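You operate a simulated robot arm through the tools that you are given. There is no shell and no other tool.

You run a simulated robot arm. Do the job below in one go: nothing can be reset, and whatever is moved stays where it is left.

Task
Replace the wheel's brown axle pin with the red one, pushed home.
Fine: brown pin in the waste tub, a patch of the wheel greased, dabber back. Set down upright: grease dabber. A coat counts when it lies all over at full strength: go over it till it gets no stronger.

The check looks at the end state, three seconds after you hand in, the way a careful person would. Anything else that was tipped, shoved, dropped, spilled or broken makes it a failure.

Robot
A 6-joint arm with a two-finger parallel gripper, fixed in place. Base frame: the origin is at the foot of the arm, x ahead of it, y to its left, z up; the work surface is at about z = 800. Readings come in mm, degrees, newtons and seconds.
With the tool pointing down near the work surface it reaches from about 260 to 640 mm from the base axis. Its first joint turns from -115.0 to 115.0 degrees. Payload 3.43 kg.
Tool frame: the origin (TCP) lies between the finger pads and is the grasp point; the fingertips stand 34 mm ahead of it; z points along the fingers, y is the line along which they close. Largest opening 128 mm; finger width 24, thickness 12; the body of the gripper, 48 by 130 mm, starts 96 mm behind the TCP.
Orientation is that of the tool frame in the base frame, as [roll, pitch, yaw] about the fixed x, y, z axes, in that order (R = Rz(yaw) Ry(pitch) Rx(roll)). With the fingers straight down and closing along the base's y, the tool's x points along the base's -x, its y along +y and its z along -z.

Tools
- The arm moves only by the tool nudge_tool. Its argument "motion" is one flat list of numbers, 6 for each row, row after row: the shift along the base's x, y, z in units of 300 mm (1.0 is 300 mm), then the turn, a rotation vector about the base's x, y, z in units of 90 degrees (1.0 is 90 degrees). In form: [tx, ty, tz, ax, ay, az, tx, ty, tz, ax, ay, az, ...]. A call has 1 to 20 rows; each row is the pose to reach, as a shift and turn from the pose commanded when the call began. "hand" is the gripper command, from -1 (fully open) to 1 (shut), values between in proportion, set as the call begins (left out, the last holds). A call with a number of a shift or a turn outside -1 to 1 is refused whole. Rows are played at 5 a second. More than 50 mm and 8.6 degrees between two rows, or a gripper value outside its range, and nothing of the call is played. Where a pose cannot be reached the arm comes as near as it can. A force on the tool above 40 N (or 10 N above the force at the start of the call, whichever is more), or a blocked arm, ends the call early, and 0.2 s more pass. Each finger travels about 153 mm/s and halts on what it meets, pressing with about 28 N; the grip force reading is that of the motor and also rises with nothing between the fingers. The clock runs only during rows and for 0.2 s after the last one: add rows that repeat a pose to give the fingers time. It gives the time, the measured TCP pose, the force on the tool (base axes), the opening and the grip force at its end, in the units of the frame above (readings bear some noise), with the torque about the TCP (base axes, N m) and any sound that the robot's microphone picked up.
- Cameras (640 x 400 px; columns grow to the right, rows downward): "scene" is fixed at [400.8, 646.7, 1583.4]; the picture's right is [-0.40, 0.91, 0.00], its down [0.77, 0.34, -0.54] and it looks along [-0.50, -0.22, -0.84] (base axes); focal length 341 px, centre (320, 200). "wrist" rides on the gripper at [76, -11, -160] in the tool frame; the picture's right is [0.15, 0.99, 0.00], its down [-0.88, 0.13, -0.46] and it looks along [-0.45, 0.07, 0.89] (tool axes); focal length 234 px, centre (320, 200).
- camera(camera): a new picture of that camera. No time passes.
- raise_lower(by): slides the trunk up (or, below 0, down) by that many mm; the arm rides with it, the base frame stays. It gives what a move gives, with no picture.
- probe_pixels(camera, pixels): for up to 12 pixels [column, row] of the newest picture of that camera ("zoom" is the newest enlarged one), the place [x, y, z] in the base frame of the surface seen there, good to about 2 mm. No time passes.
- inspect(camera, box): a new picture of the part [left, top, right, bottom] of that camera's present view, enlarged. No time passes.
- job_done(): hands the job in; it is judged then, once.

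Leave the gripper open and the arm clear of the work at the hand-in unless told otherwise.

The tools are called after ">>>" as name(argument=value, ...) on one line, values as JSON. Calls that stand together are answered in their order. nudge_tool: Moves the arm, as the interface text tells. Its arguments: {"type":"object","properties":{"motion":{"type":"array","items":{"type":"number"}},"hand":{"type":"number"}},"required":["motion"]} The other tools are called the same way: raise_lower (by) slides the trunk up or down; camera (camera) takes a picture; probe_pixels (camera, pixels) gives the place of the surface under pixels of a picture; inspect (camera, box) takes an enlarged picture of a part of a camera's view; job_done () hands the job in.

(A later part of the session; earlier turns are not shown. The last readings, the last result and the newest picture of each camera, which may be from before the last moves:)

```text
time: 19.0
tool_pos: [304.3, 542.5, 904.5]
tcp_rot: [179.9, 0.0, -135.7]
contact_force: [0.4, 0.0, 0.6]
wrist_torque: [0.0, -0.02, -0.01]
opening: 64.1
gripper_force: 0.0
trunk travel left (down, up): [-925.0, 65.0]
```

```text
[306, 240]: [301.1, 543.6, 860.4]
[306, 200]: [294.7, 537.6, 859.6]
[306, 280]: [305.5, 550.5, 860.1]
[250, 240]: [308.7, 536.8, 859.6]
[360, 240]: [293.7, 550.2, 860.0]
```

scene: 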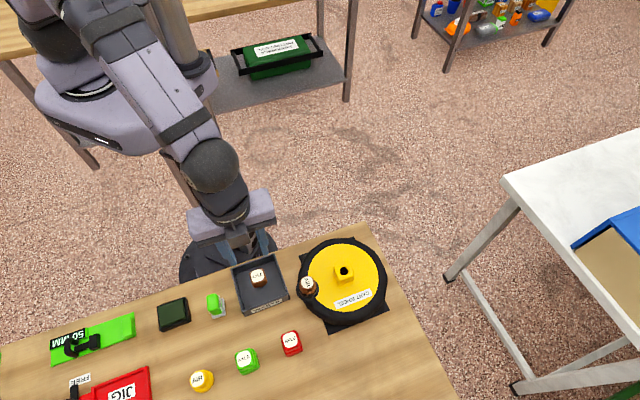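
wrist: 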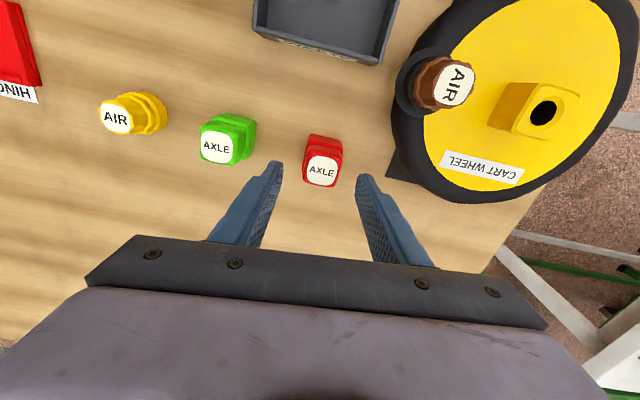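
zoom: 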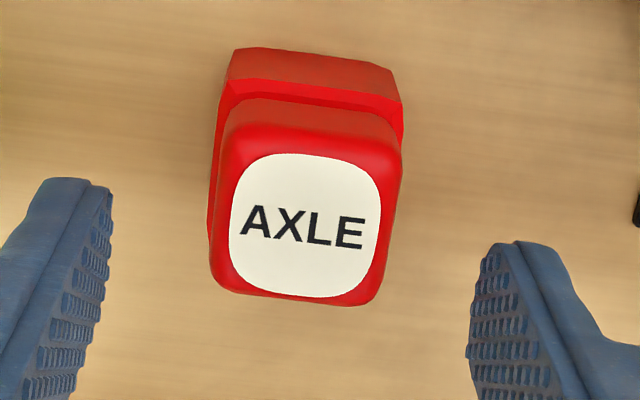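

Now the red head appears just like the brown one did. By comparison with that picture I shift (-2.5,-0.6) and go down 36.5 mm for the same grip.

>>> nudge_tool(motion=[-0.0083, -0.002, 0, 0, 0, 0, -0.0083, -0.002, -0.04, 0, 0, 0, -0.0083, -0.002, -0.08, 0, 0, 0, -0.0083, -0.002, -0.122, 0, 0, 0, -0.0083, -0.002, -0.122, 0, 0, 0])

>>> inspect(camera="wrist", box=[240, 120, 420, 240])

>>> inspect(camera="scene", box=[250, 290, 330, 370])

```text
time: 20.2
tool_pos: [299.8, 540.6, 867.9]
tcp_rot: [179.9, 0.2, -135.7]
contact_force: [-0.1, -0.2, -0.5]
wrist_torque: [0.03, -0.03, -0.01]
opening: 63.9
gripper_force: 0.0
out of reach, approached as far as the arm can: row 4
trunk travel left (down, up): [-925.0, 65.0]
```

```text
3.33 times, centred on (330, 180) of wrist
```

zoom: 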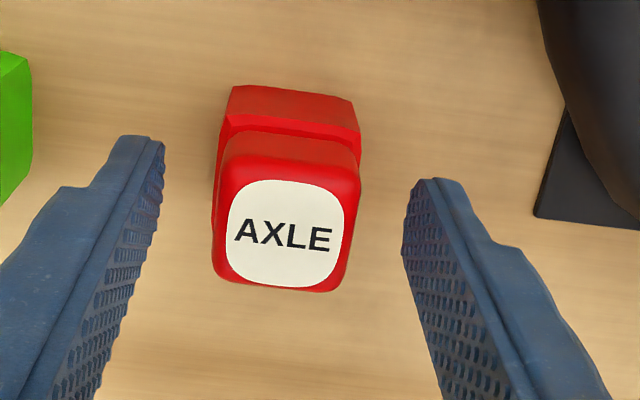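

```text
5.00 times, centred on (290, 330) of scene
```

zoom: 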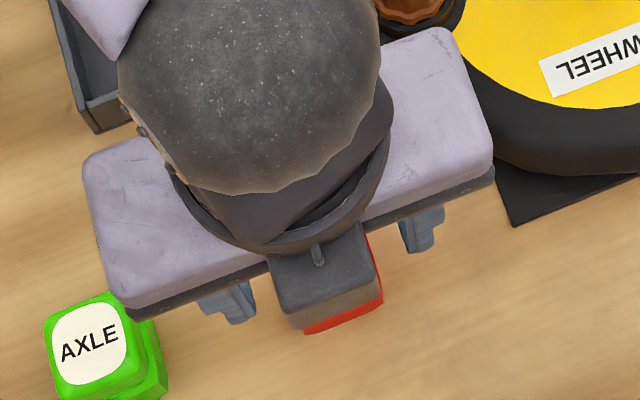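

The arm is at the edge of its reach but stands right: the head lies between the pads, about 1.3 mm nearer the left finger. I shift by (0.9,-0.9) to centre it, then close.

>>> nudge_tool(motion=[0.003, -0.003, 0, 0, 0, 0, 0.003, -0.003, 0, 0, 0, 0])

>>> nudge_tool(motion=[0, 0, 0, 0, 0, 0, 0, 0, 0, 0, 0, 0, 0, 0, 0, 0, 0, 0, 0, 0, 0, 0, 0, 0], hand=1)

>>> inspect(camera="wrist", box=[240, 120, 420, 240])

```text
time: 20.8
tool_pos: [300.9, 538.6, 869.0]
tcp_rot: [-180.0, -0.1, -135.7]
contact_force: [0.4, -0.1, 0.0]
wrist_torque: [-0.01, -0.03, 0.02]
opening: 64.0
gripper_force: 0.0
trunk travel left (down, up): [-925.0, 65.0]
```

```text
time: 21.8
tool_pos: [301.1, 540.3, 868.2]
tcp_rot: [-180.0, 0.0, -135.6]
contact_force: [0.3, -0.4, -0.5]
wrist_torque: [0.01, -0.02, -0.01]
opening: 33.2
gripper_force: 28.3
trunk travel left (down, up): [-925.0, 65.0]
```

```text
3.33 times, centred on (330, 180) of wrist
```

zoom: 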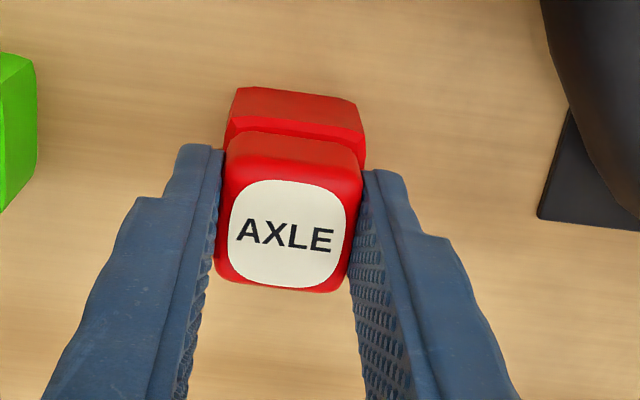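

Held at 33.2 mm. It sits about 2 mm farther out in the fingers than the brown one did, which I will allow for. I pull straight up.

>>> nudge_tool(motion=[0, 0, 0.02, 0, 0, 0, 0, 0, 0.05, 0, 0, 0, 0, 0, 0.09, 0, 0, 0, 0, 0, 0.15, 0, 0, 0, 0, 0, 0.22, 0, 0, 0, 0, 0, 0.3, 0, 0, 0, 0, 0, 0.38, 0, 0, 0, 0, 0, 0.45, 0, 0, 0])

>>> camera(camera="wrist")

>>> camera(camera="scene")

>>> inspect(camera="wrist", box=[270, 150, 370, 210])

>>> probe_pixels(camera="zoom", pixels=[[320, 240], [320, 200], [320, 300]])

```text
time: 23.6
tool_pos: [300.2, 540.9, 1002.6]
tcp_rot: [179.9, 0.0, -135.7]
contact_force: [-0.5, 0.9, -0.2]
wrist_torque: [-0.01, 0.04, -0.05]
opening: 32.9
gripper_force: 28.4
trunk travel left (down, up): [-925.0, 65.0]
```

```text
taken
```

wrist: 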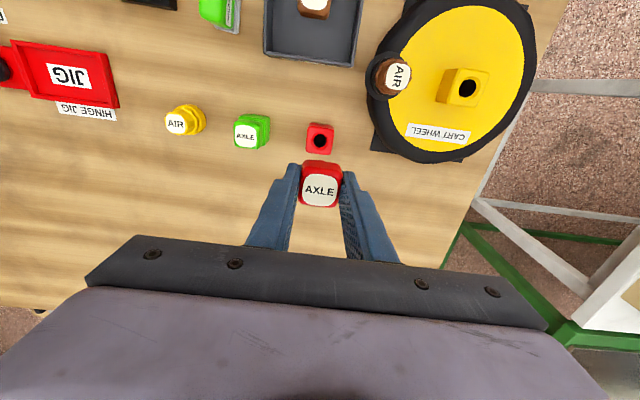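

```text
taken
```

scene: 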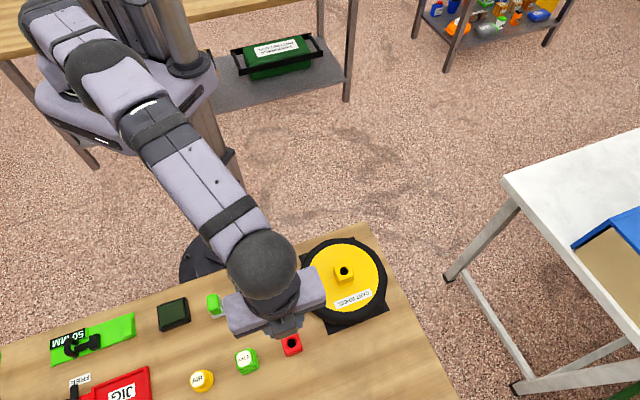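

```text
6.40 times, centred on (320, 180) of wrist
```

zoom: 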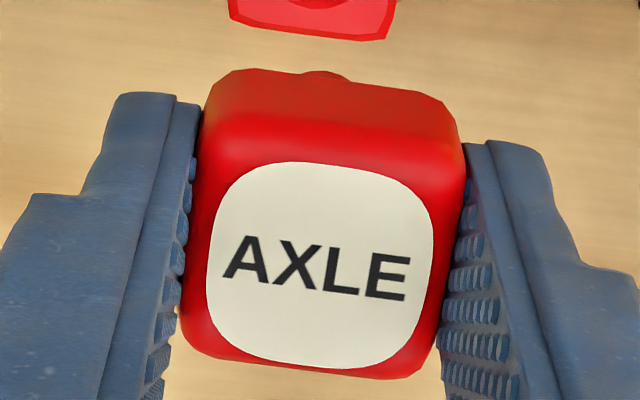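

```text
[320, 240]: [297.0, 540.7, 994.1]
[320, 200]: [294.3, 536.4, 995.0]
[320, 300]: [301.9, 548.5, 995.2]
```

The held red pin sits 2 mm farther out than the brown did, otherwise alike. I carry it over the hub (delta -174,+45) at the same height and turn to match.

>>> nudge_tool(motion=[-0.0967, 0.025, 0, 0, 0, 0, -0.1933, 0.05, 0, 0, 0, 0, -0.29, 0.075, 0, 0, 0, 0, -0.3867, 0.1, 0, 0, 0, 0, -0.4833, 0.125, 0, 0, 0, 0, -0.58, 0.15, 0, 0, 0, -0.003, -0.58, 0.15, 0, 0, 0, -0.003])

>>> camera(camera="wrist")

>>> inspect(camera="wrist", box=[290, 120, 350, 165])

```text
time: 25.2
tool_pos: [129.2, 585.9, 1000.8]
tcp_rot: [-180.0, 0.0, -135.9]
contact_force: [-0.6, -0.6, -0.4]
wrist_torque: [-0.03, 0.03, 0.01]
opening: 32.9
gripper_force: 28.2
trunk travel left (down, up): [-925.0, 65.0]
```

```text
taken
```

wrist: 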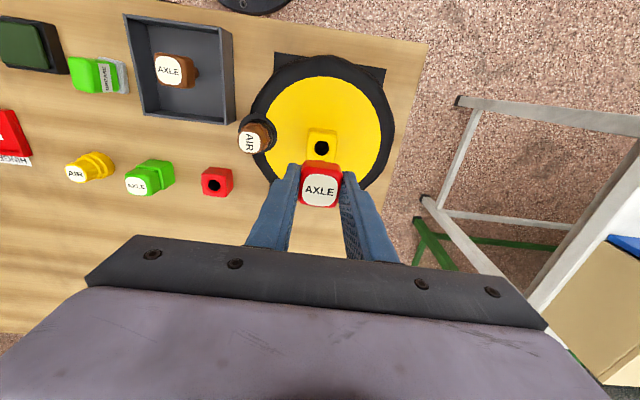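

```text
8.89 times, centred on (320, 142) of wrist
```

zoom: 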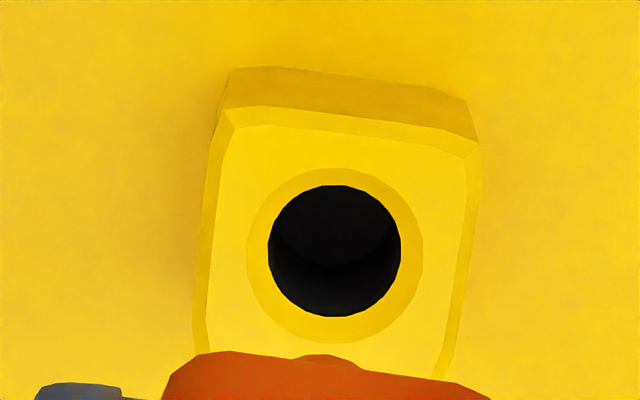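

I compare the hole's place in this picture with the reference: the tool needs about 2 mm towards -x, and 3 mm up to compare at equal height.

>>> nudge_tool(motion=[-0.0067, 0, 0.0103, 0, 0, 0, -0.0067, 0, 0.0103, 0, 0, 0, -0.0067, 0, 0.0103, 0, 0, 0])

>>> inspect(camera="wrist", box=[290, 120, 350, 165])

>>> inspect(camera="wrist", box=[270, 150, 370, 210])

```text
time: 26.0
tool_pos: [128.2, 585.3, 1004.8]
tcp_rot: [179.9, 0.0, -135.9]
contact_force: [-0.8, 0.0, 0.5]
wrist_torque: [0.01, -0.03, 0.01]
opening: 32.9
gripper_force: 28.0
trunk travel left (down, up): [-925.0, 65.0]
```

```text
8.89 times, centred on (320, 142) of wrist
```

zoom: 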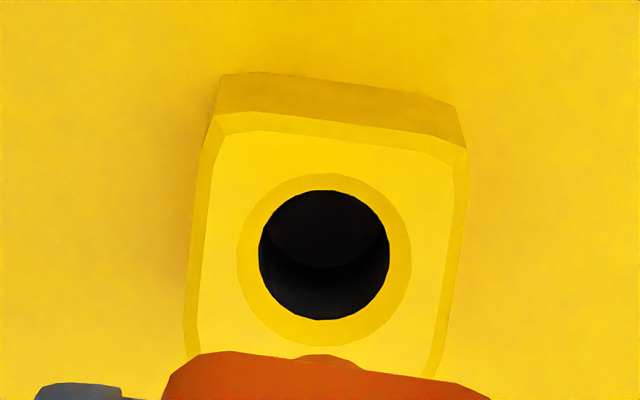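

```text
6.40 times, centred on (320, 180) of wrist
```

zoom: 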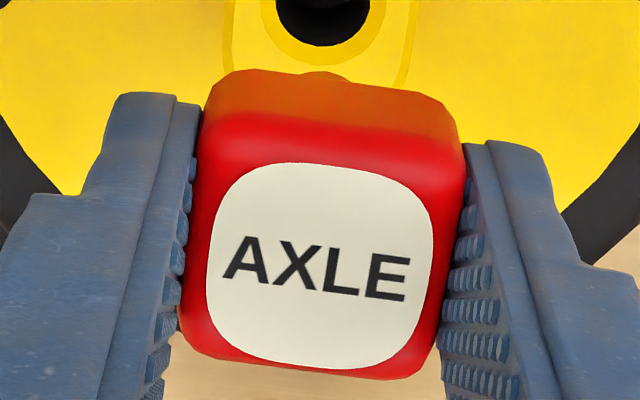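

The hole now sits at (324,255) in the enlarged view, as wanted (323,254). I descend to just above the hole.

>>> nudge_tool(motion=[0, 0, -0.08, 0, 0, 0, 0, 0, -0.15, 0, 0, 0, 0, 0, -0.2, 0, 0, 0, 0, 0, -0.2, 0, 0, 0])

>>> inspect(camera="scene", box=[310, 220, 380, 310])

>>> inspect(camera="wrist", box=[270, 120, 370, 210])

```text
time: 27.0
tool_pos: [125.9, 585.6, 945.8]
tcp_rot: [-180.0, 0.0, -136.0]
contact_force: [0.4, 0.0, -0.2]
wrist_torque: [-0.01, 0.02, 0.0]
opening: 33.1
gripper_force: 27.6
trunk travel left (down, up): [-925.0, 65.0]
```

```text
4.44 times, centred on (345, 265) of scene
```

zoom: 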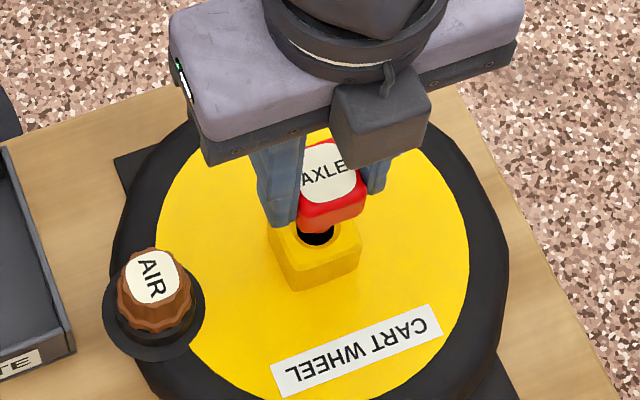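

```text
4.44 times, centred on (320, 165) of wrist
```

zoom: 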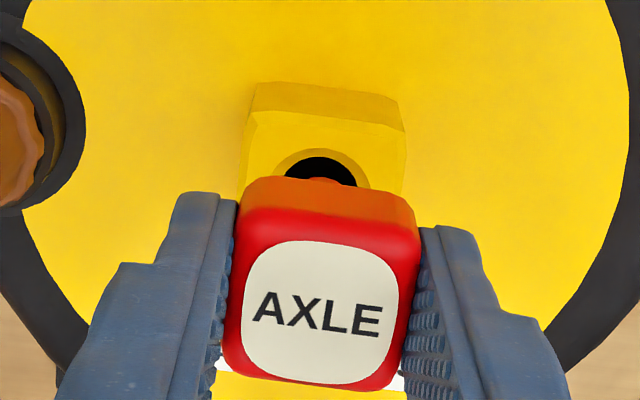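

Aligned as far as can be seen. I lower slowly into the hole, watching the force.

>>> nudge_tool(motion=[0, 0, -0.02, 0, 0, 0, 0, 0, -0.04, 0, 0, 0, 0, 0, -0.055, 0, 0, 0, 0, 0, -0.07, 0, 0, 0])

>>> inspect(camera="wrist", box=[270, 120, 370, 210])

```text
time: 28.0
tool_pos: [126.3, 586.4, 925.3]
tcp_rot: [-180.0, 0.1, -135.9]
contact_force: [1.3, 0.1, 0.2]
wrist_torque: [0.0, 0.01, 0.01]
opening: 33.1
gripper_force: 27.5
trunk travel left (down, up): [-925.0, 65.0]
```

```text
4.44 times, centred on (320, 165) of wrist
```

zoom: 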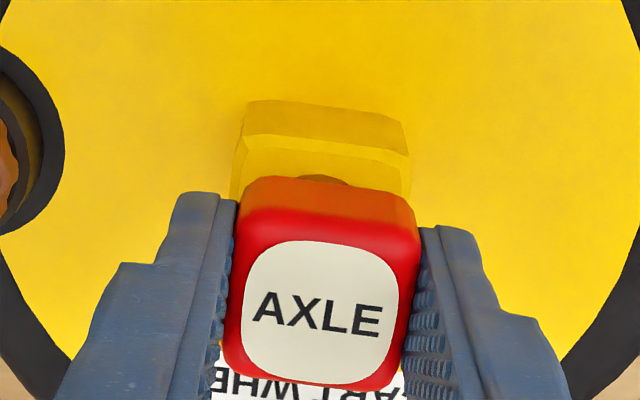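

It is about 12 mm into the hole with no force. I continue to the bottom.

>>> nudge_tool(motion=[0, 0, -0.015, 0, 0, 0, 0, 0, -0.03, 0, 0, 0, 0, 0, -0.04, 0, 0, 0, 0, 0, -0.05, 0, 0, 0])

>>> inspect(camera="wrist", box=[270, 120, 370, 210])

```text
time: 29.0
tool_pos: [126.1, 587.5, 910.0]
tcp_rot: [179.9, 0.1, -135.9]
contact_force: [-0.1, -0.6, 3.5]
wrist_torque: [-0.09, 0.01, 0.02]
opening: 32.9
gripper_force: 27.8
trunk travel left (down, up): [-925.0, 65.0]
```

```text
4.44 times, centred on (320, 165) of wrist
```

zoom: 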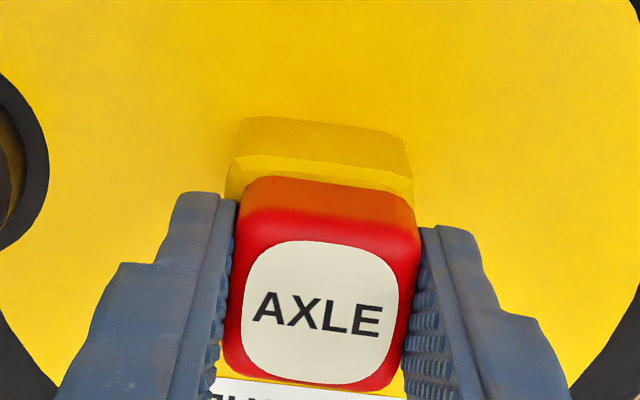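

First contact (3.5 N) at z 910. I press a little further to see it is home.

>>> nudge_tool(motion=[0, 0, -0.004, 0, 0, 0, 0, 0, -0.007, 0, 0, 0, 0, 0, -0.007, 0, 0, 0])

>>> camera(camera="wrist")

>>> probe_pixels(camera="wrist", pixels=[[342, 190], [330, 180], [345, 200]])

```text
time: 29.8
tool_pos: [124.8, 586.3, 911.0]
tcp_rot: [179.7, 0.3, -135.9]
contact_force: [-0.1, 1.1, 18.7]
wrist_torque: [-0.28, 0.1, -0.04]
opening: 33.2
gripper_force: 28.3
trunk travel left (down, up): [-925.0, 65.0]
```

```text
taken
```

wrist: 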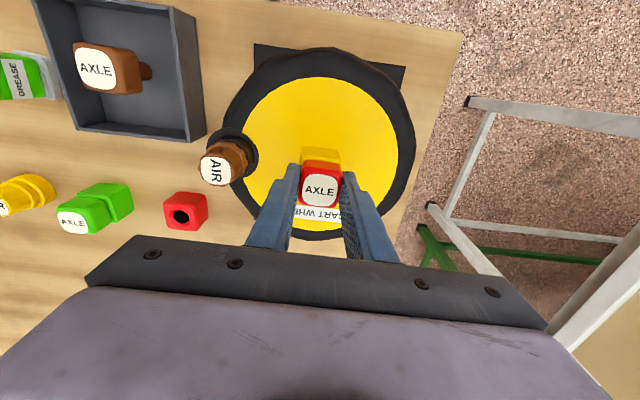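

```text
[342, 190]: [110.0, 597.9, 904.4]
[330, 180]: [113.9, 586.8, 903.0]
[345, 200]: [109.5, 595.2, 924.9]
```

It stops firm at 19 N with the head's top at about z 903, like the brown one before. I ease off the press and open the fingers to 64 mm.

>>> nudge_tool(motion=[0, 0, 0.005, 0, 0, 0, 0, 0, 0.006, 0, 0, 0])

>>> nudge_tool(motion=[0, 0, 0, 0, 0, 0, 0, 0, 0, 0, 0, 0, 0, 0, 0, 0, 0, 0], hand=0)

>>> nudge_tool(motion=[0, 0, 0.05, 0, 0, 0, 0, 0, 0.13, 0, 0, 0, 0, 0, 0.23, 0, 0, 0, 0, 0, 0.31, 0, 0, 0])

>>> camera(camera="wrist")

>>> inspect(camera="wrist", box=[270, 110, 370, 210])

>>> probe_pixels(camera="zoom", pixels=[[320, 250], [290, 225], [350, 225], [290, 270], [345, 270], [300, 155]])

>>> inspect(camera="scene", box=[310, 240, 390, 300])

```text
time: 30.4
tool_pos: [124.3, 586.8, 910.4]
tcp_rot: [179.9, 0.1, -136.0]
contact_force: [0.4, 5.4, 14.0]
wrist_torque: [0.03, 0.08, -0.03]
opening: 32.9
gripper_force: 28.2
trunk travel left (down, up): [-925.0, 65.0]
```

```text
time: 31.2
tool_pos: [126.1, 585.5, 909.0]
tcp_rot: [-179.9, -0.1, -136.0]
contact_force: [0.3, 0.9, 0.1]
wrist_torque: [0.02, 0.02, 0.0]
opening: 64.0
gripper_force: 0.1
trunk travel left (down, up): [-925.0, 65.0]
```

```text
time: 32.2
tool_pos: [124.3, 587.0, 1005.4]
tcp_rot: [179.9, 0.0, -135.9]
contact_force: [-0.2, -0.2, 0.1]
wrist_torque: [-0.04, 0.01, 0.05]
opening: 64.1
gripper_force: 0.1
trunk travel left (down, up): [-925.0, 65.0]
```

```text
taken
```

wrist: 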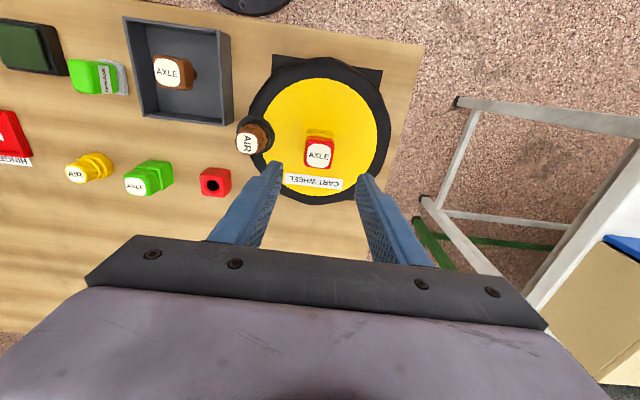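

```text
4.00 times, centred on (320, 160) of wrist
```

zoom: 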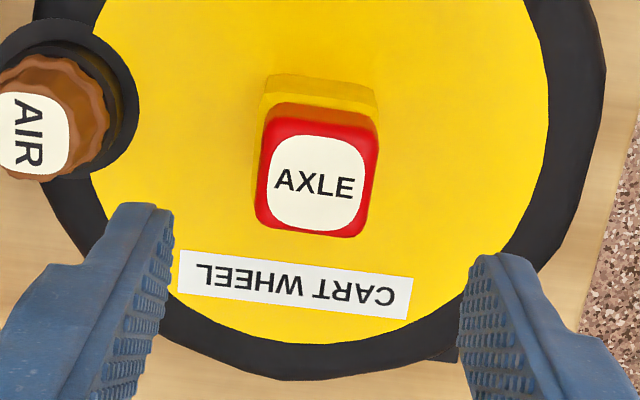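

```text
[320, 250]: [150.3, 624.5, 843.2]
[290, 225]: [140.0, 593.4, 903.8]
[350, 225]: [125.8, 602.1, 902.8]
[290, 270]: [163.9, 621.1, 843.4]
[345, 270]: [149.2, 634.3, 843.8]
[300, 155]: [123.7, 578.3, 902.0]
```

```text
6.67 times, centred on (350, 270) of scene
```

zoom: 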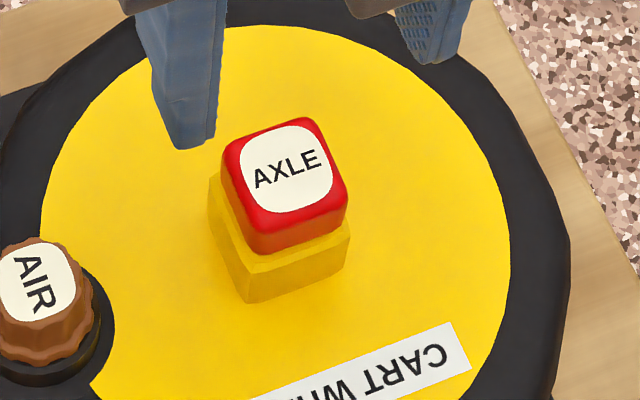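

The red pin's top reads about z 903. To be sure it is fully home I take the same enlarged view as at the start and compare with the brown pin.

>>> inspect(camera="scene", box=[310, 245, 390, 295])

>>> probe_pixels(camera="zoom", pixels=[[275, 162], [285, 170], [265, 180], [290, 190], [300, 150], [260, 150], [300, 180], [270, 195]])

```text
8.00 times, centred on (350, 270) of scene
```

zoom: 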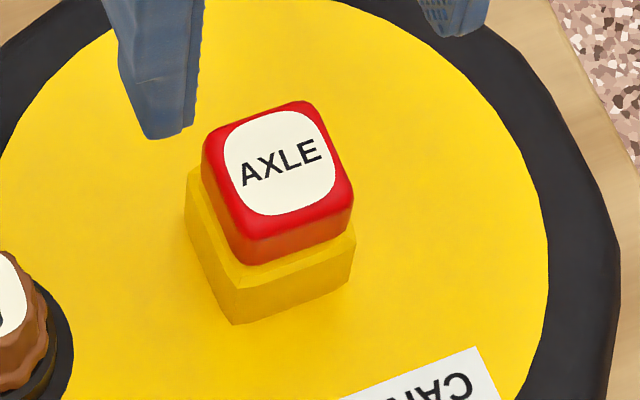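

```text
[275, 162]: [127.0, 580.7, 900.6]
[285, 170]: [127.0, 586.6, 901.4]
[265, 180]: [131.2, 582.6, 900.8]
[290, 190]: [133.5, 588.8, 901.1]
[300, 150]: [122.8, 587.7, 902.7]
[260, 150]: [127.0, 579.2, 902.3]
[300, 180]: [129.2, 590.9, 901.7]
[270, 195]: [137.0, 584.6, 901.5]
```

Same height as the brown pin within reading error (only about 1 mm of sideways play in the hole). To make sure it's home, I'll press on top with the closed fingertips.

>>> nudge_tool(motion=[0.005, -0.001, 0, 0, 0, 0, 0.005, -0.001, -0.06, 0, 0, 0, 0.005, -0.001, -0.13, 0, 0, 0, 0.005, -0.001, -0.19, 0, 0, 0, 0.005, -0.001, -0.205, 0, 0, 0, 0.005, -0.001, -0.215, 0, 0, 0, 0.005, -0.001, -0.215, 0, 0, 0], hand=1)

```text
time: 33.8
tool_pos: [126.5, 587.2, 938.1]
tcp_rot: [180.0, 0.0, -135.9]
contact_force: [-1.0, 1.2, -0.1]
wrist_torque: [-0.04, -0.02, 0.0]
opening: 0.0
gripper_force: 27.3
trunk travel left (down, up): [-925.0, 65.0]
```

Not touching yet at z 938. A few more millimetres down, slowly.

>>> nudge_tool(motion=[0, 0, -0.006, 0, 0, 0, 0, 0, -0.012, 0, 0, 0, 0, 0, -0.017, 0, 0, 0, 0, 0, -0.021, 0, 0, 0, 0, 0, -0.021, 0, 0, 0])

```text
time: 35.0
tool_pos: [126.1, 585.1, 936.3]
tcp_rot: [179.6, 0.4, -135.9]
contact_force: [-0.4, -2.6, 28.4]
wrist_torque: [-0.2, 0.08, 0.03]
opening: 0.3
gripper_force: 27.6
trunk travel left (down, up): [-925.0, 65.0]
```

28 N at z 936.3 means the top is at 902.3: the pin is home. Now I rise and go over the dabber at about (300,351), fingers opening to 64 mm on the way.

>>> nudge_tool(motion=[0, 0, 0.05, 0, 0, 0, 0, 0, 0.15, 0, 0, 0, 0, 0, 0.22, 0, 0, 0])

>>> nudge_tool(motion=[0.0725, -0.098, 0, 0, 0, 0, 0.145, -0.196, 0, 0, 0, 0, 0.2175, -0.294, 0, 0, 0, 0, 0.29, -0.392, 0, 0, 0, 0, 0.3625, -0.49, 0, 0, 0, 0, 0.435, -0.588, 0, 0, 0, 0, 0.5075, -0.686, 0, 0, 0, 0, 0.58, -0.784, 0, 0, 0, 0, 0.58, -0.784, -0.1, 0, 0, 0, 0.58, -0.784, -0.2, 0, 0, 0, 0.58, -0.784, -0.26, 0, 0, 0, 0.58, -0.784, -0.26, 0, 0, 0], hand=0)

>>> camera(camera="wrist")

>>> inspect(camera="wrist", box=[260, 110, 380, 210])

>>> inspect(camera="scene", box=[310, 240, 390, 320])

```text
time: 35.8
tool_pos: [127.0, 586.7, 997.6]
tcp_rot: [-180.0, -0.1, -136.0]
contact_force: [-0.7, 0.0, 0.6]
wrist_torque: [-0.01, 0.0, -0.04]
opening: 0.2
gripper_force: 27.8
trunk travel left (down, up): [-925.0, 65.0]
```

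```text
time: 38.4
tool_pos: [300.2, 352.4, 918.8]
tcp_rot: [-180.0, 0.0, -135.9]
contact_force: [-0.9, -0.7, 0.6]
wrist_torque: [0.02, -0.03, -0.01]
opening: 64.0
gripper_force: 0.1
trunk travel left (down, up): [-925.0, 65.0]
```

```text
taken
```

wrist: 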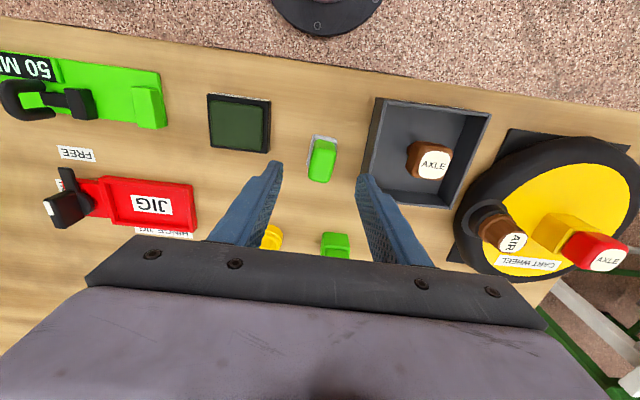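

```text
4.00 times, centred on (320, 160) of wrist
```

zoom: 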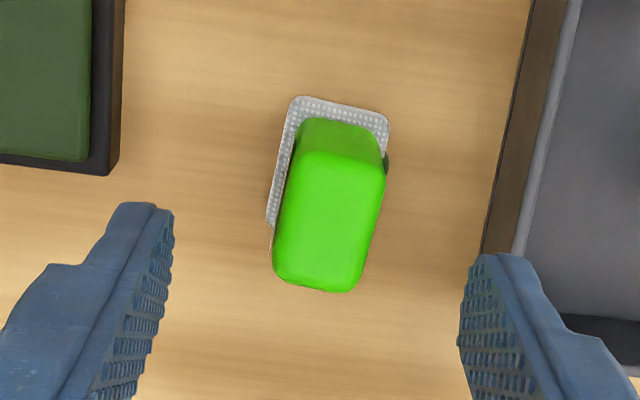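

```text
5.00 times, centred on (350, 280) of scene
```

zoom: 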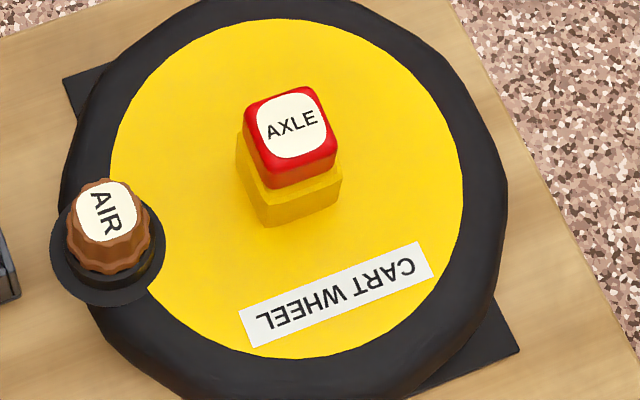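

The dabber stands a few degrees turned from the rest. I'll measure its corners.

>>> probe_pixels(camera="zoom", pixels=[[303, 165], [380, 180], [278, 272], [345, 285], [330, 225], [302, 101], [384, 118], [270, 225], [388, 165], [340, 140], [320, 180], [360, 180]])

>>> inspect(camera="wrist", box=[295, 125, 345, 190])

>>> inspect(camera="scene", box=[195, 280, 235, 325])

```text
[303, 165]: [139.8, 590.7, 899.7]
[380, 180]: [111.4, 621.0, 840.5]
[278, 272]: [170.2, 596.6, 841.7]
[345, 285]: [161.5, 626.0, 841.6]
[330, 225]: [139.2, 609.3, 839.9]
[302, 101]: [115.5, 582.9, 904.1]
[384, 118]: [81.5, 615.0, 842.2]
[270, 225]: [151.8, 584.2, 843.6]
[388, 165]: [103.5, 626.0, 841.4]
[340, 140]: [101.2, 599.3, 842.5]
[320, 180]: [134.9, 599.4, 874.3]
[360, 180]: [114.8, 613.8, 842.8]
```

```text
6.15 times, centred on (320, 158) of wrist
```

zoom: 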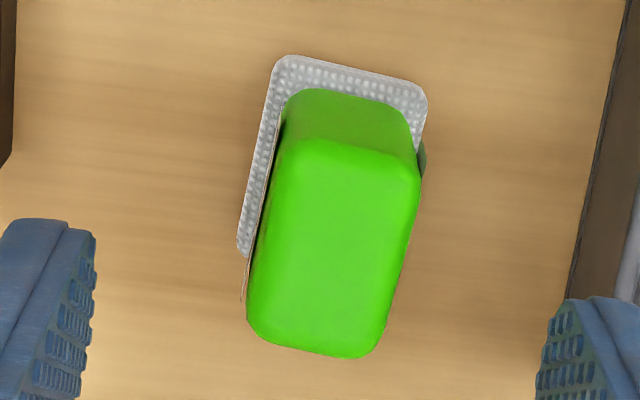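

```text
8.89 times, centred on (215, 302) of scene
```

zoom: 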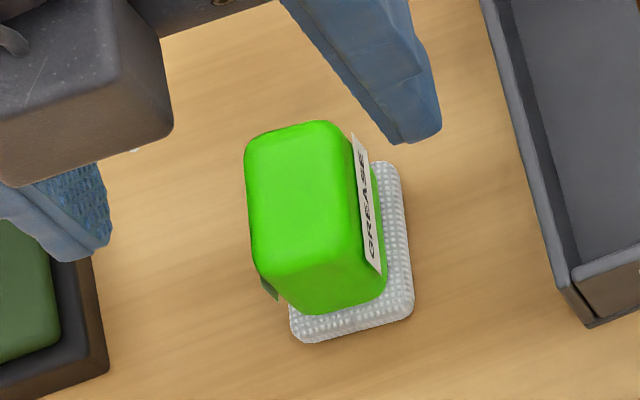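

>>> inspect(camera="wrist", box=[295, 125, 345, 190])

>>> probe_pixels(camera="zoom", pixels=[[290, 155], [410, 180], [260, 325], [365, 345], [330, 245], [285, 62], [420, 95], [242, 245], [350, 75], [423, 155], [300, 110], [400, 130]])

```text
6.15 times, centred on (320, 158) of wrist
```

zoom: 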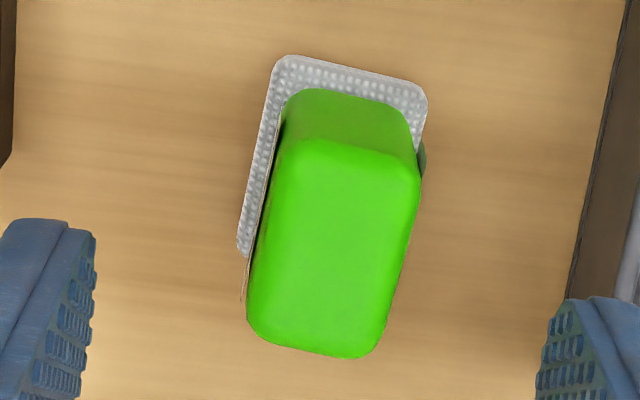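

```text
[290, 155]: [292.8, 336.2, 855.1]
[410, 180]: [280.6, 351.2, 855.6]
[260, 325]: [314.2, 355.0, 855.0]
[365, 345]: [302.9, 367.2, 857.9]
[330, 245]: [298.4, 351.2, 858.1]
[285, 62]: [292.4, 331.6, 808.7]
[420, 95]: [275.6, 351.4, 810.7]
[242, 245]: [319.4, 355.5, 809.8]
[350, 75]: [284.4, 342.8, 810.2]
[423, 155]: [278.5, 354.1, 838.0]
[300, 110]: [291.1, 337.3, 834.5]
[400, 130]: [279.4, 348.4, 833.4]
```

The dabber's faces stand at about 130.5°, its centre near (298,352), top z 857, foot top z 810. I turn -3.5°, shift slightly and go down to z 884.

>>> nudge_tool(motion=[-0.005, 0.0007, 0, 0, 0, -0.039, -0.005, 0.0007, -0.06, 0, 0, -0.039, -0.005, 0.0007, -0.115, 0, 0, -0.039, -0.005, 0.0007, -0.115, 0, 0, -0.039])

>>> inspect(camera="wrist", box=[240, 120, 400, 220])

```text
time: 39.4
tool_pos: [299.2, 352.8, 884.9]
tcp_rot: [-180.0, 0.1, -139.5]
contact_force: [-0.3, 0.8, -0.8]
wrist_torque: [0.01, 0.02, 0.01]
opening: 63.9
gripper_force: 0.1
trunk travel left (down, up): [-925.0, 65.0]
```

```text
4.00 times, centred on (320, 170) of wrist
```

zoom: 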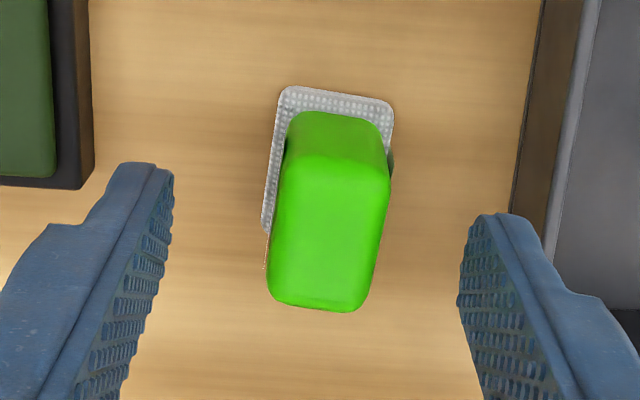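

The dabber is square to the fingers and centred. I go down to z 849 (tips just above the foot) and close.

>>> nudge_tool(motion=[0, 0, -0.05, 0, 0, 0, 0, 0, -0.09, 0, 0, 0, 0, 0, -0.118, 0, 0, 0, 0, 0, -0.118, 0, 0, 0])

>>> inspect(camera="wrist", box=[240, 120, 400, 220])

>>> inspect(camera="scene", box=[180, 260, 250, 330])

```text
time: 40.4
tool_pos: [299.5, 351.8, 849.6]
tcp_rot: [179.9, 0.0, -139.5]
contact_force: [-0.4, -0.6, -0.1]
wrist_torque: [0.02, -0.03, 0.0]
opening: 63.7
gripper_force: 0.1
trunk travel left (down, up): [-925.0, 65.0]
```

```text
4.00 times, centred on (320, 170) of wrist
```

zoom: 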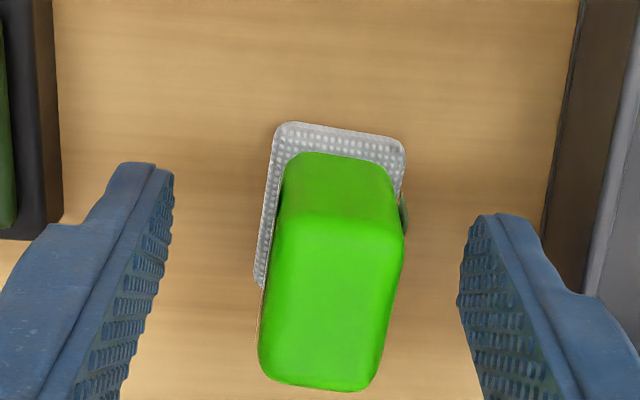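

```text
5.71 times, centred on (215, 295) of scene
```

zoom: 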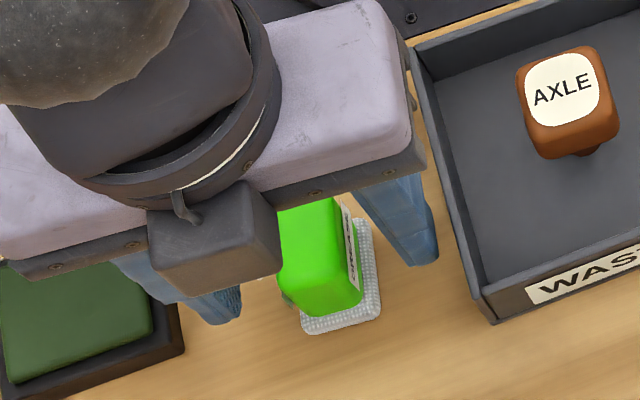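

Clear on both sides. I close on the dabber.

>>> nudge_tool(motion=[0, 0, 0, 0, 0, 0, 0, 0, 0, 0, 0, 0, 0, 0, 0, 0, 0, 0, 0, 0, 0, 0, 0, 0], hand=1)

>>> inspect(camera="wrist", box=[240, 120, 400, 220])

```text
time: 41.4
tool_pos: [299.6, 351.2, 850.2]
tcp_rot: [180.0, 0.0, -139.4]
contact_force: [0.9, 0.2, 0.3]
wrist_torque: [0.04, 0.01, 0.0]
opening: 23.2
gripper_force: 28.3
trunk travel left (down, up): [-925.0, 65.0]
```

```text
4.00 times, centred on (320, 170) of wrist
```

zoom: 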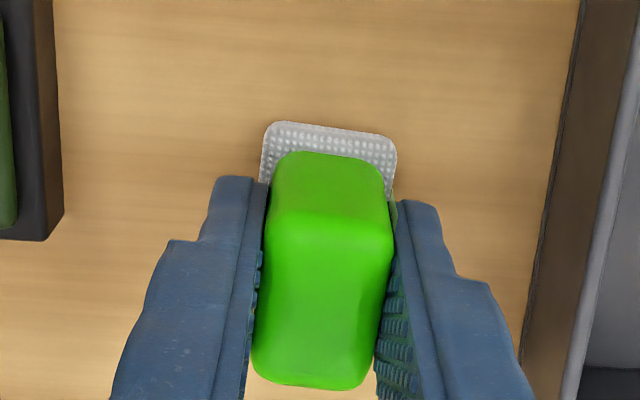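

Held at 23.2 mm (it slid about 2 mm towards the left finger while being gripped; I'll correct that when putting it back). I lift 45 mm and carry it over the grease pad at (350.5,270.5), turning +3.5° to match.

>>> nudge_tool(motion=[0, 0, 0.05, 0, 0, 0, 0, 0, 0.15, 0, 0, 0, 0.056, -0.09, 0.15, 0, 0, 0.013, 0.113, -0.18, 0.15, 0, 0, 0.026, 0.17, -0.27, 0.15, 0, 0, 0.039, 0.17, -0.27, 0.15, 0, 0, 0.039])

>>> camera(camera="wrist")

>>> inspect(camera="wrist", box=[240, 100, 400, 200])

>>> probe_pixels(camera="zoom", pixels=[[200, 100], [420, 140], [320, 60], [250, 60], [400, 80]])

>>> inspect(camera="scene", box=[140, 250, 240, 350])

```text
time: 42.8
tool_pos: [349.5, 270.0, 895.1]
tcp_rot: [180.0, 0.0, -136.0]
contact_force: [0.6, 0.8, -0.3]
wrist_torque: [-0.02, -0.02, -0.04]
opening: 23.3
gripper_force: 28.0
trunk travel left (down, up): [-925.0, 65.0]
```

```text
taken
```

wrist: 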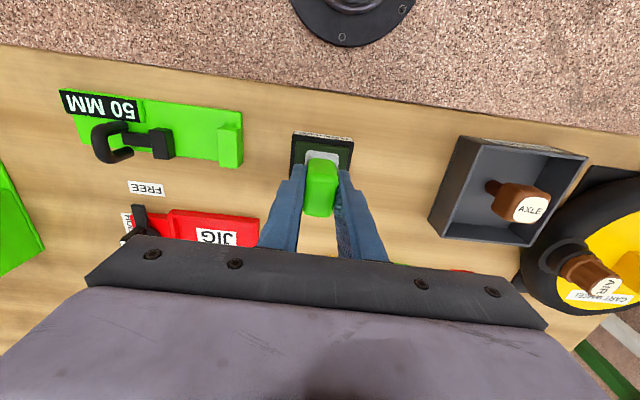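

```text
4.00 times, centred on (320, 150) of wrist
```

zoom: 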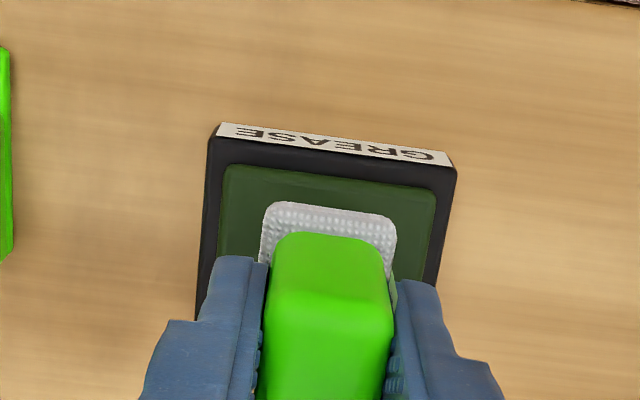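

```text
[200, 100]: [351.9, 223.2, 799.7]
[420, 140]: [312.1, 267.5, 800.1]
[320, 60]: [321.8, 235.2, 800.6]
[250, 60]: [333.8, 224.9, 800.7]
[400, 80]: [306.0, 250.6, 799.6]
```

```text
4.00 times, centred on (190, 300) of scene
```

zoom: 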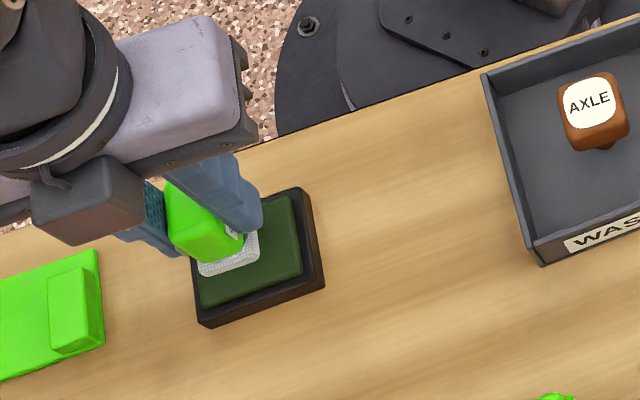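

The foot hangs over the pad, a little close to its back edge; I shift 2 mm outward and lower onto the pad slowly.

>>> nudge_tool(motion=[0.0047, 0.0047, -0.03, 0, 0, 0, 0.0047, 0.0047, -0.055, 0, 0, 0, 0.0047, 0.0047, -0.065, 0, 0, 0, 0.0047, 0.0047, -0.072, 0, 0, 0])

>>> inspect(camera="wrist", box=[240, 100, 400, 200])

```text
time: 43.8
tool_pos: [352.5, 271.2, 875.4]
tcp_rot: [180.0, 0.2, -135.8]
contact_force: [-1.5, -2.3, 16.4]
wrist_torque: [-0.21, 0.21, 0.0]
opening: 23.3
gripper_force: 27.9
trunk travel left (down, up): [-925.0, 65.0]
```

```text
4.00 times, centred on (320, 150) of wrist
```

zoom: 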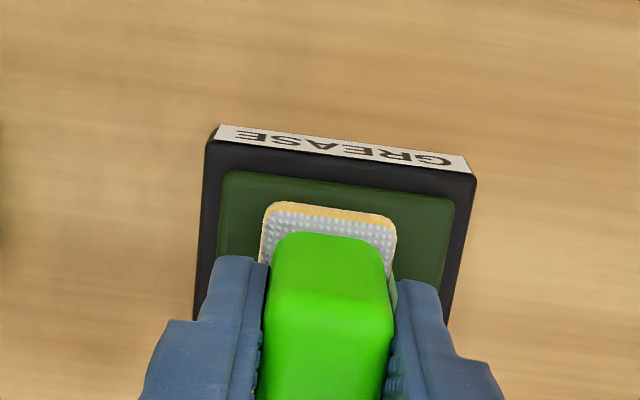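

16 N of contact, and the foot's rim now shows a cream-coloured edge: it has taken grease. I lift 85 mm and carry it over the clean part of the wheel between hub and base at about (97,557).

>>> nudge_tool(motion=[0, 0, 0.04, 0, 0, 0, 0, 0, 0.16, 0, 0, 0, 0, 0, 0.29, 0, 0, 0, -0.0944, 0.1058, 0.29, 0, 0, 0, -0.1889, 0.2116, 0.29, 0, 0, 0, -0.2833, 0.3173, 0.29, 0, 0, 0, -0.3778, 0.4231, 0.29, 0, 0, 0, -0.4722, 0.5289, 0.29, 0, 0, 0, -0.5667, 0.6347, 0.29, 0, 0, 0, -0.6611, 0.7404, 0.29, 0, 0, 0, -0.7556, 0.8462, 0.29, 0, 0, 0, -0.85, 0.953, 0.29, 0, 0, 0, -0.85, 0.953, 0.23, 0, 0, 0, -0.85, 0.953, 0.18, 0, 0, 0, -0.85, 0.953, 0.18, 0, 0, 0])

>>> camera(camera="wrist")

>>> inspect(camera="wrist", box=[220, 80, 420, 220])

>>> inspect(camera="scene", box=[290, 220, 400, 330])

```text
time: 47.0
tool_pos: [97.7, 556.6, 929.3]
tcp_rot: [180.0, 0.0, -135.8]
contact_force: [-0.4, -0.4, -0.3]
wrist_torque: [-0.01, 0.0, 0.01]
opening: 23.3
gripper_force: 28.0
trunk travel left (down, up): [-925.0, 65.0]
```

```text
taken
```

wrist: 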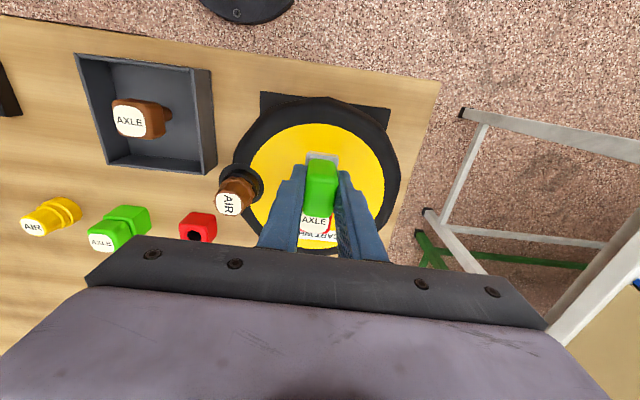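

```text
2.86 times, centred on (320, 150) of wrist
```

zoom: 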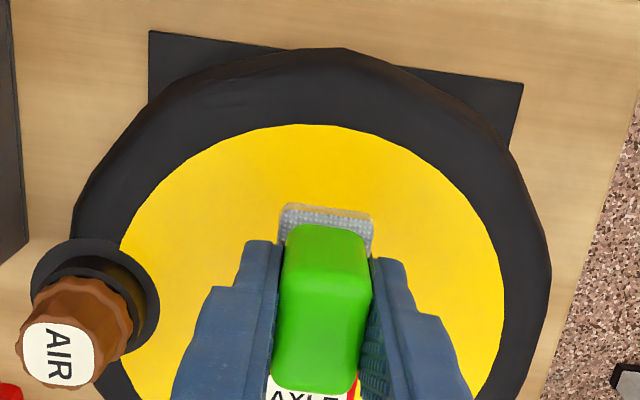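

```text
3.64 times, centred on (345, 275) of scene
```

zoom: 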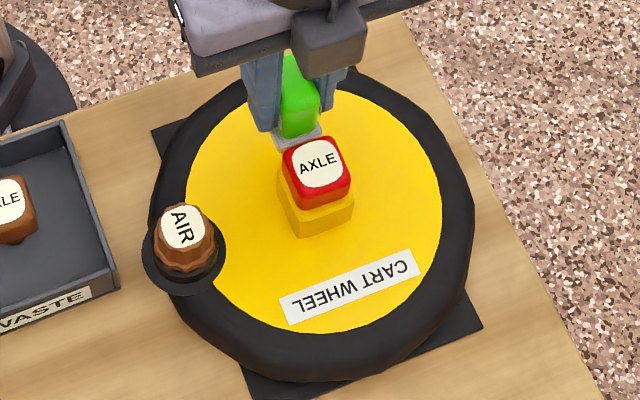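

>>> inspect(camera="wrist", box=[220, 80, 420, 220])

>>> probe_pixels(camera="zoom", pixels=[[325, 128], [200, 165], [430, 160], [495, 260], [170, 200], [290, 206], [370, 218], [330, 60], [330, 210]])

```text
2.86 times, centred on (320, 150) of wrist
```

zoom: 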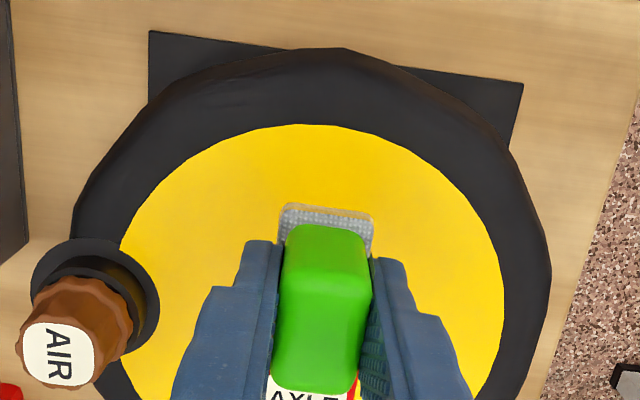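

```text
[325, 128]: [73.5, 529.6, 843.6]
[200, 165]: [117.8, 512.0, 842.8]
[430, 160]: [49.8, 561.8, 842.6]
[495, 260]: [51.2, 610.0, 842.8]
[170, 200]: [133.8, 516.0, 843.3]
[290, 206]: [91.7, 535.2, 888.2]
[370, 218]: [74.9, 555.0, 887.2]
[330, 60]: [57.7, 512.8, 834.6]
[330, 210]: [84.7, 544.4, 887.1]
```

The yellow face reaches out 78 mm from the hub, so there's ample clean room. I shift 4 mm away from the hub and lower onto the face.

>>> nudge_tool(motion=[-0.0097, -0.0093, -0.05, 0, 0, 0, -0.0097, -0.0093, -0.09, 0, 0, 0, -0.0097, -0.0093, -0.113, 0, 0, 0, -0.0097, -0.0093, -0.123, 0, 0, 0, -0.0097, -0.0093, -0.123, 0, 0, 0])

```text
time: 48.2
tool_pos: [93.2, 555.5, 892.7]
tcp_rot: [179.8, 0.1, -136.0]
contact_force: [-0.9, -0.5, 7.7]
wrist_torque: [-0.11, 0.03, 0.01]
opening: 23.2
gripper_force: 28.4
trunk travel left (down, up): [-925.0, 65.0]
```

Light contact of 8 N. I press a bit more, hold, then lift and look at the print.

>>> nudge_tool(motion=[0, 0, -0.006, 0, 0, 0, 0, 0, -0.006, 0, 0, 0, 0, 0, -0.006, 0, 0, 0])

>>> nudge_tool(motion=[0, 0, 0.03, 0, 0, 0, 0, 0, 0.1, 0, 0, 0, -0.06, -0.06, 0.2, 0, 0, 0, -0.15, -0.15, 0.3, 0, 0, 0, -0.25, -0.25, 0.35, 0, 0, 0])

>>> camera(camera="wrist")

>>> inspect(camera="scene", box=[300, 230, 380, 300])

```text
time: 49.0
tool_pos: [94.3, 554.5, 893.0]
tcp_rot: [179.7, 0.3, -135.9]
contact_force: [-0.4, -1.6, 25.7]
wrist_torque: [-0.31, 0.11, 0.01]
opening: 23.1
gripper_force: 28.3
trunk travel left (down, up): [-925.0, 65.0]
```

```text
time: 50.2
tool_pos: [16.2, 477.0, 995.2]
tcp_rot: [-179.9, 0.0, -136.0]
contact_force: [-0.6, -0.4, -0.5]
wrist_torque: [0.01, 0.03, -0.01]
opening: 23.6
gripper_force: 28.4
trunk travel left (down, up): [-925.0, 65.0]
```

```text
taken
```

wrist: 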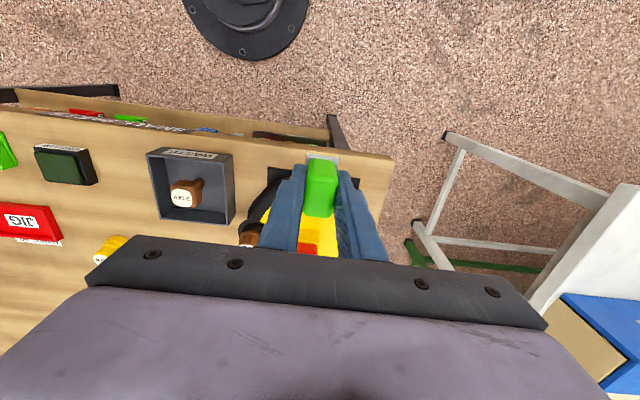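

```text
5.71 times, centred on (340, 265) of scene
```

zoom: 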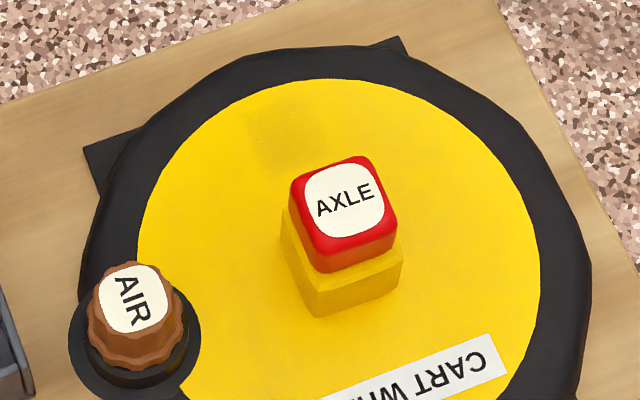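

A faint print is visible behind the hub at about (335,250) in the scene. I enlarge it.

>>> inspect(camera="scene", box=[322, 240, 352, 260])

>>> probe_pixels(camera="zoom", pixels=[[320, 200], [250, 200], [400, 200], [320, 120], [320, 280]])

>>> inspect(camera="wrist", box=[270, 130, 370, 220])

```text
16.00 times, centred on (337, 250) of scene
```

zoom: 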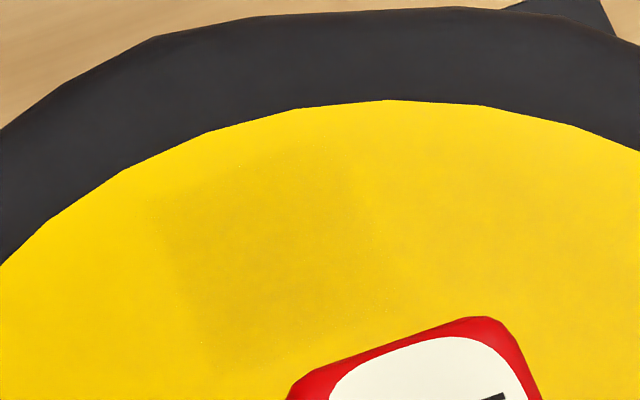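

```text
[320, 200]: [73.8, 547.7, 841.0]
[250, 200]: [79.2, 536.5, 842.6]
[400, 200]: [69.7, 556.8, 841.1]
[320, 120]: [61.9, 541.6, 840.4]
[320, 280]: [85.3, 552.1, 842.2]
```

```text
4.44 times, centred on (320, 175) of wrist
```

zoom: 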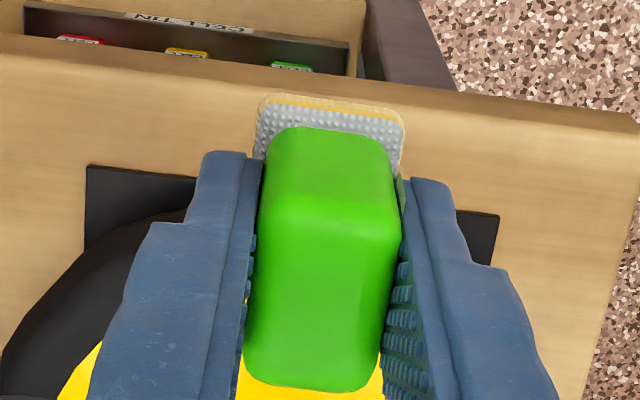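

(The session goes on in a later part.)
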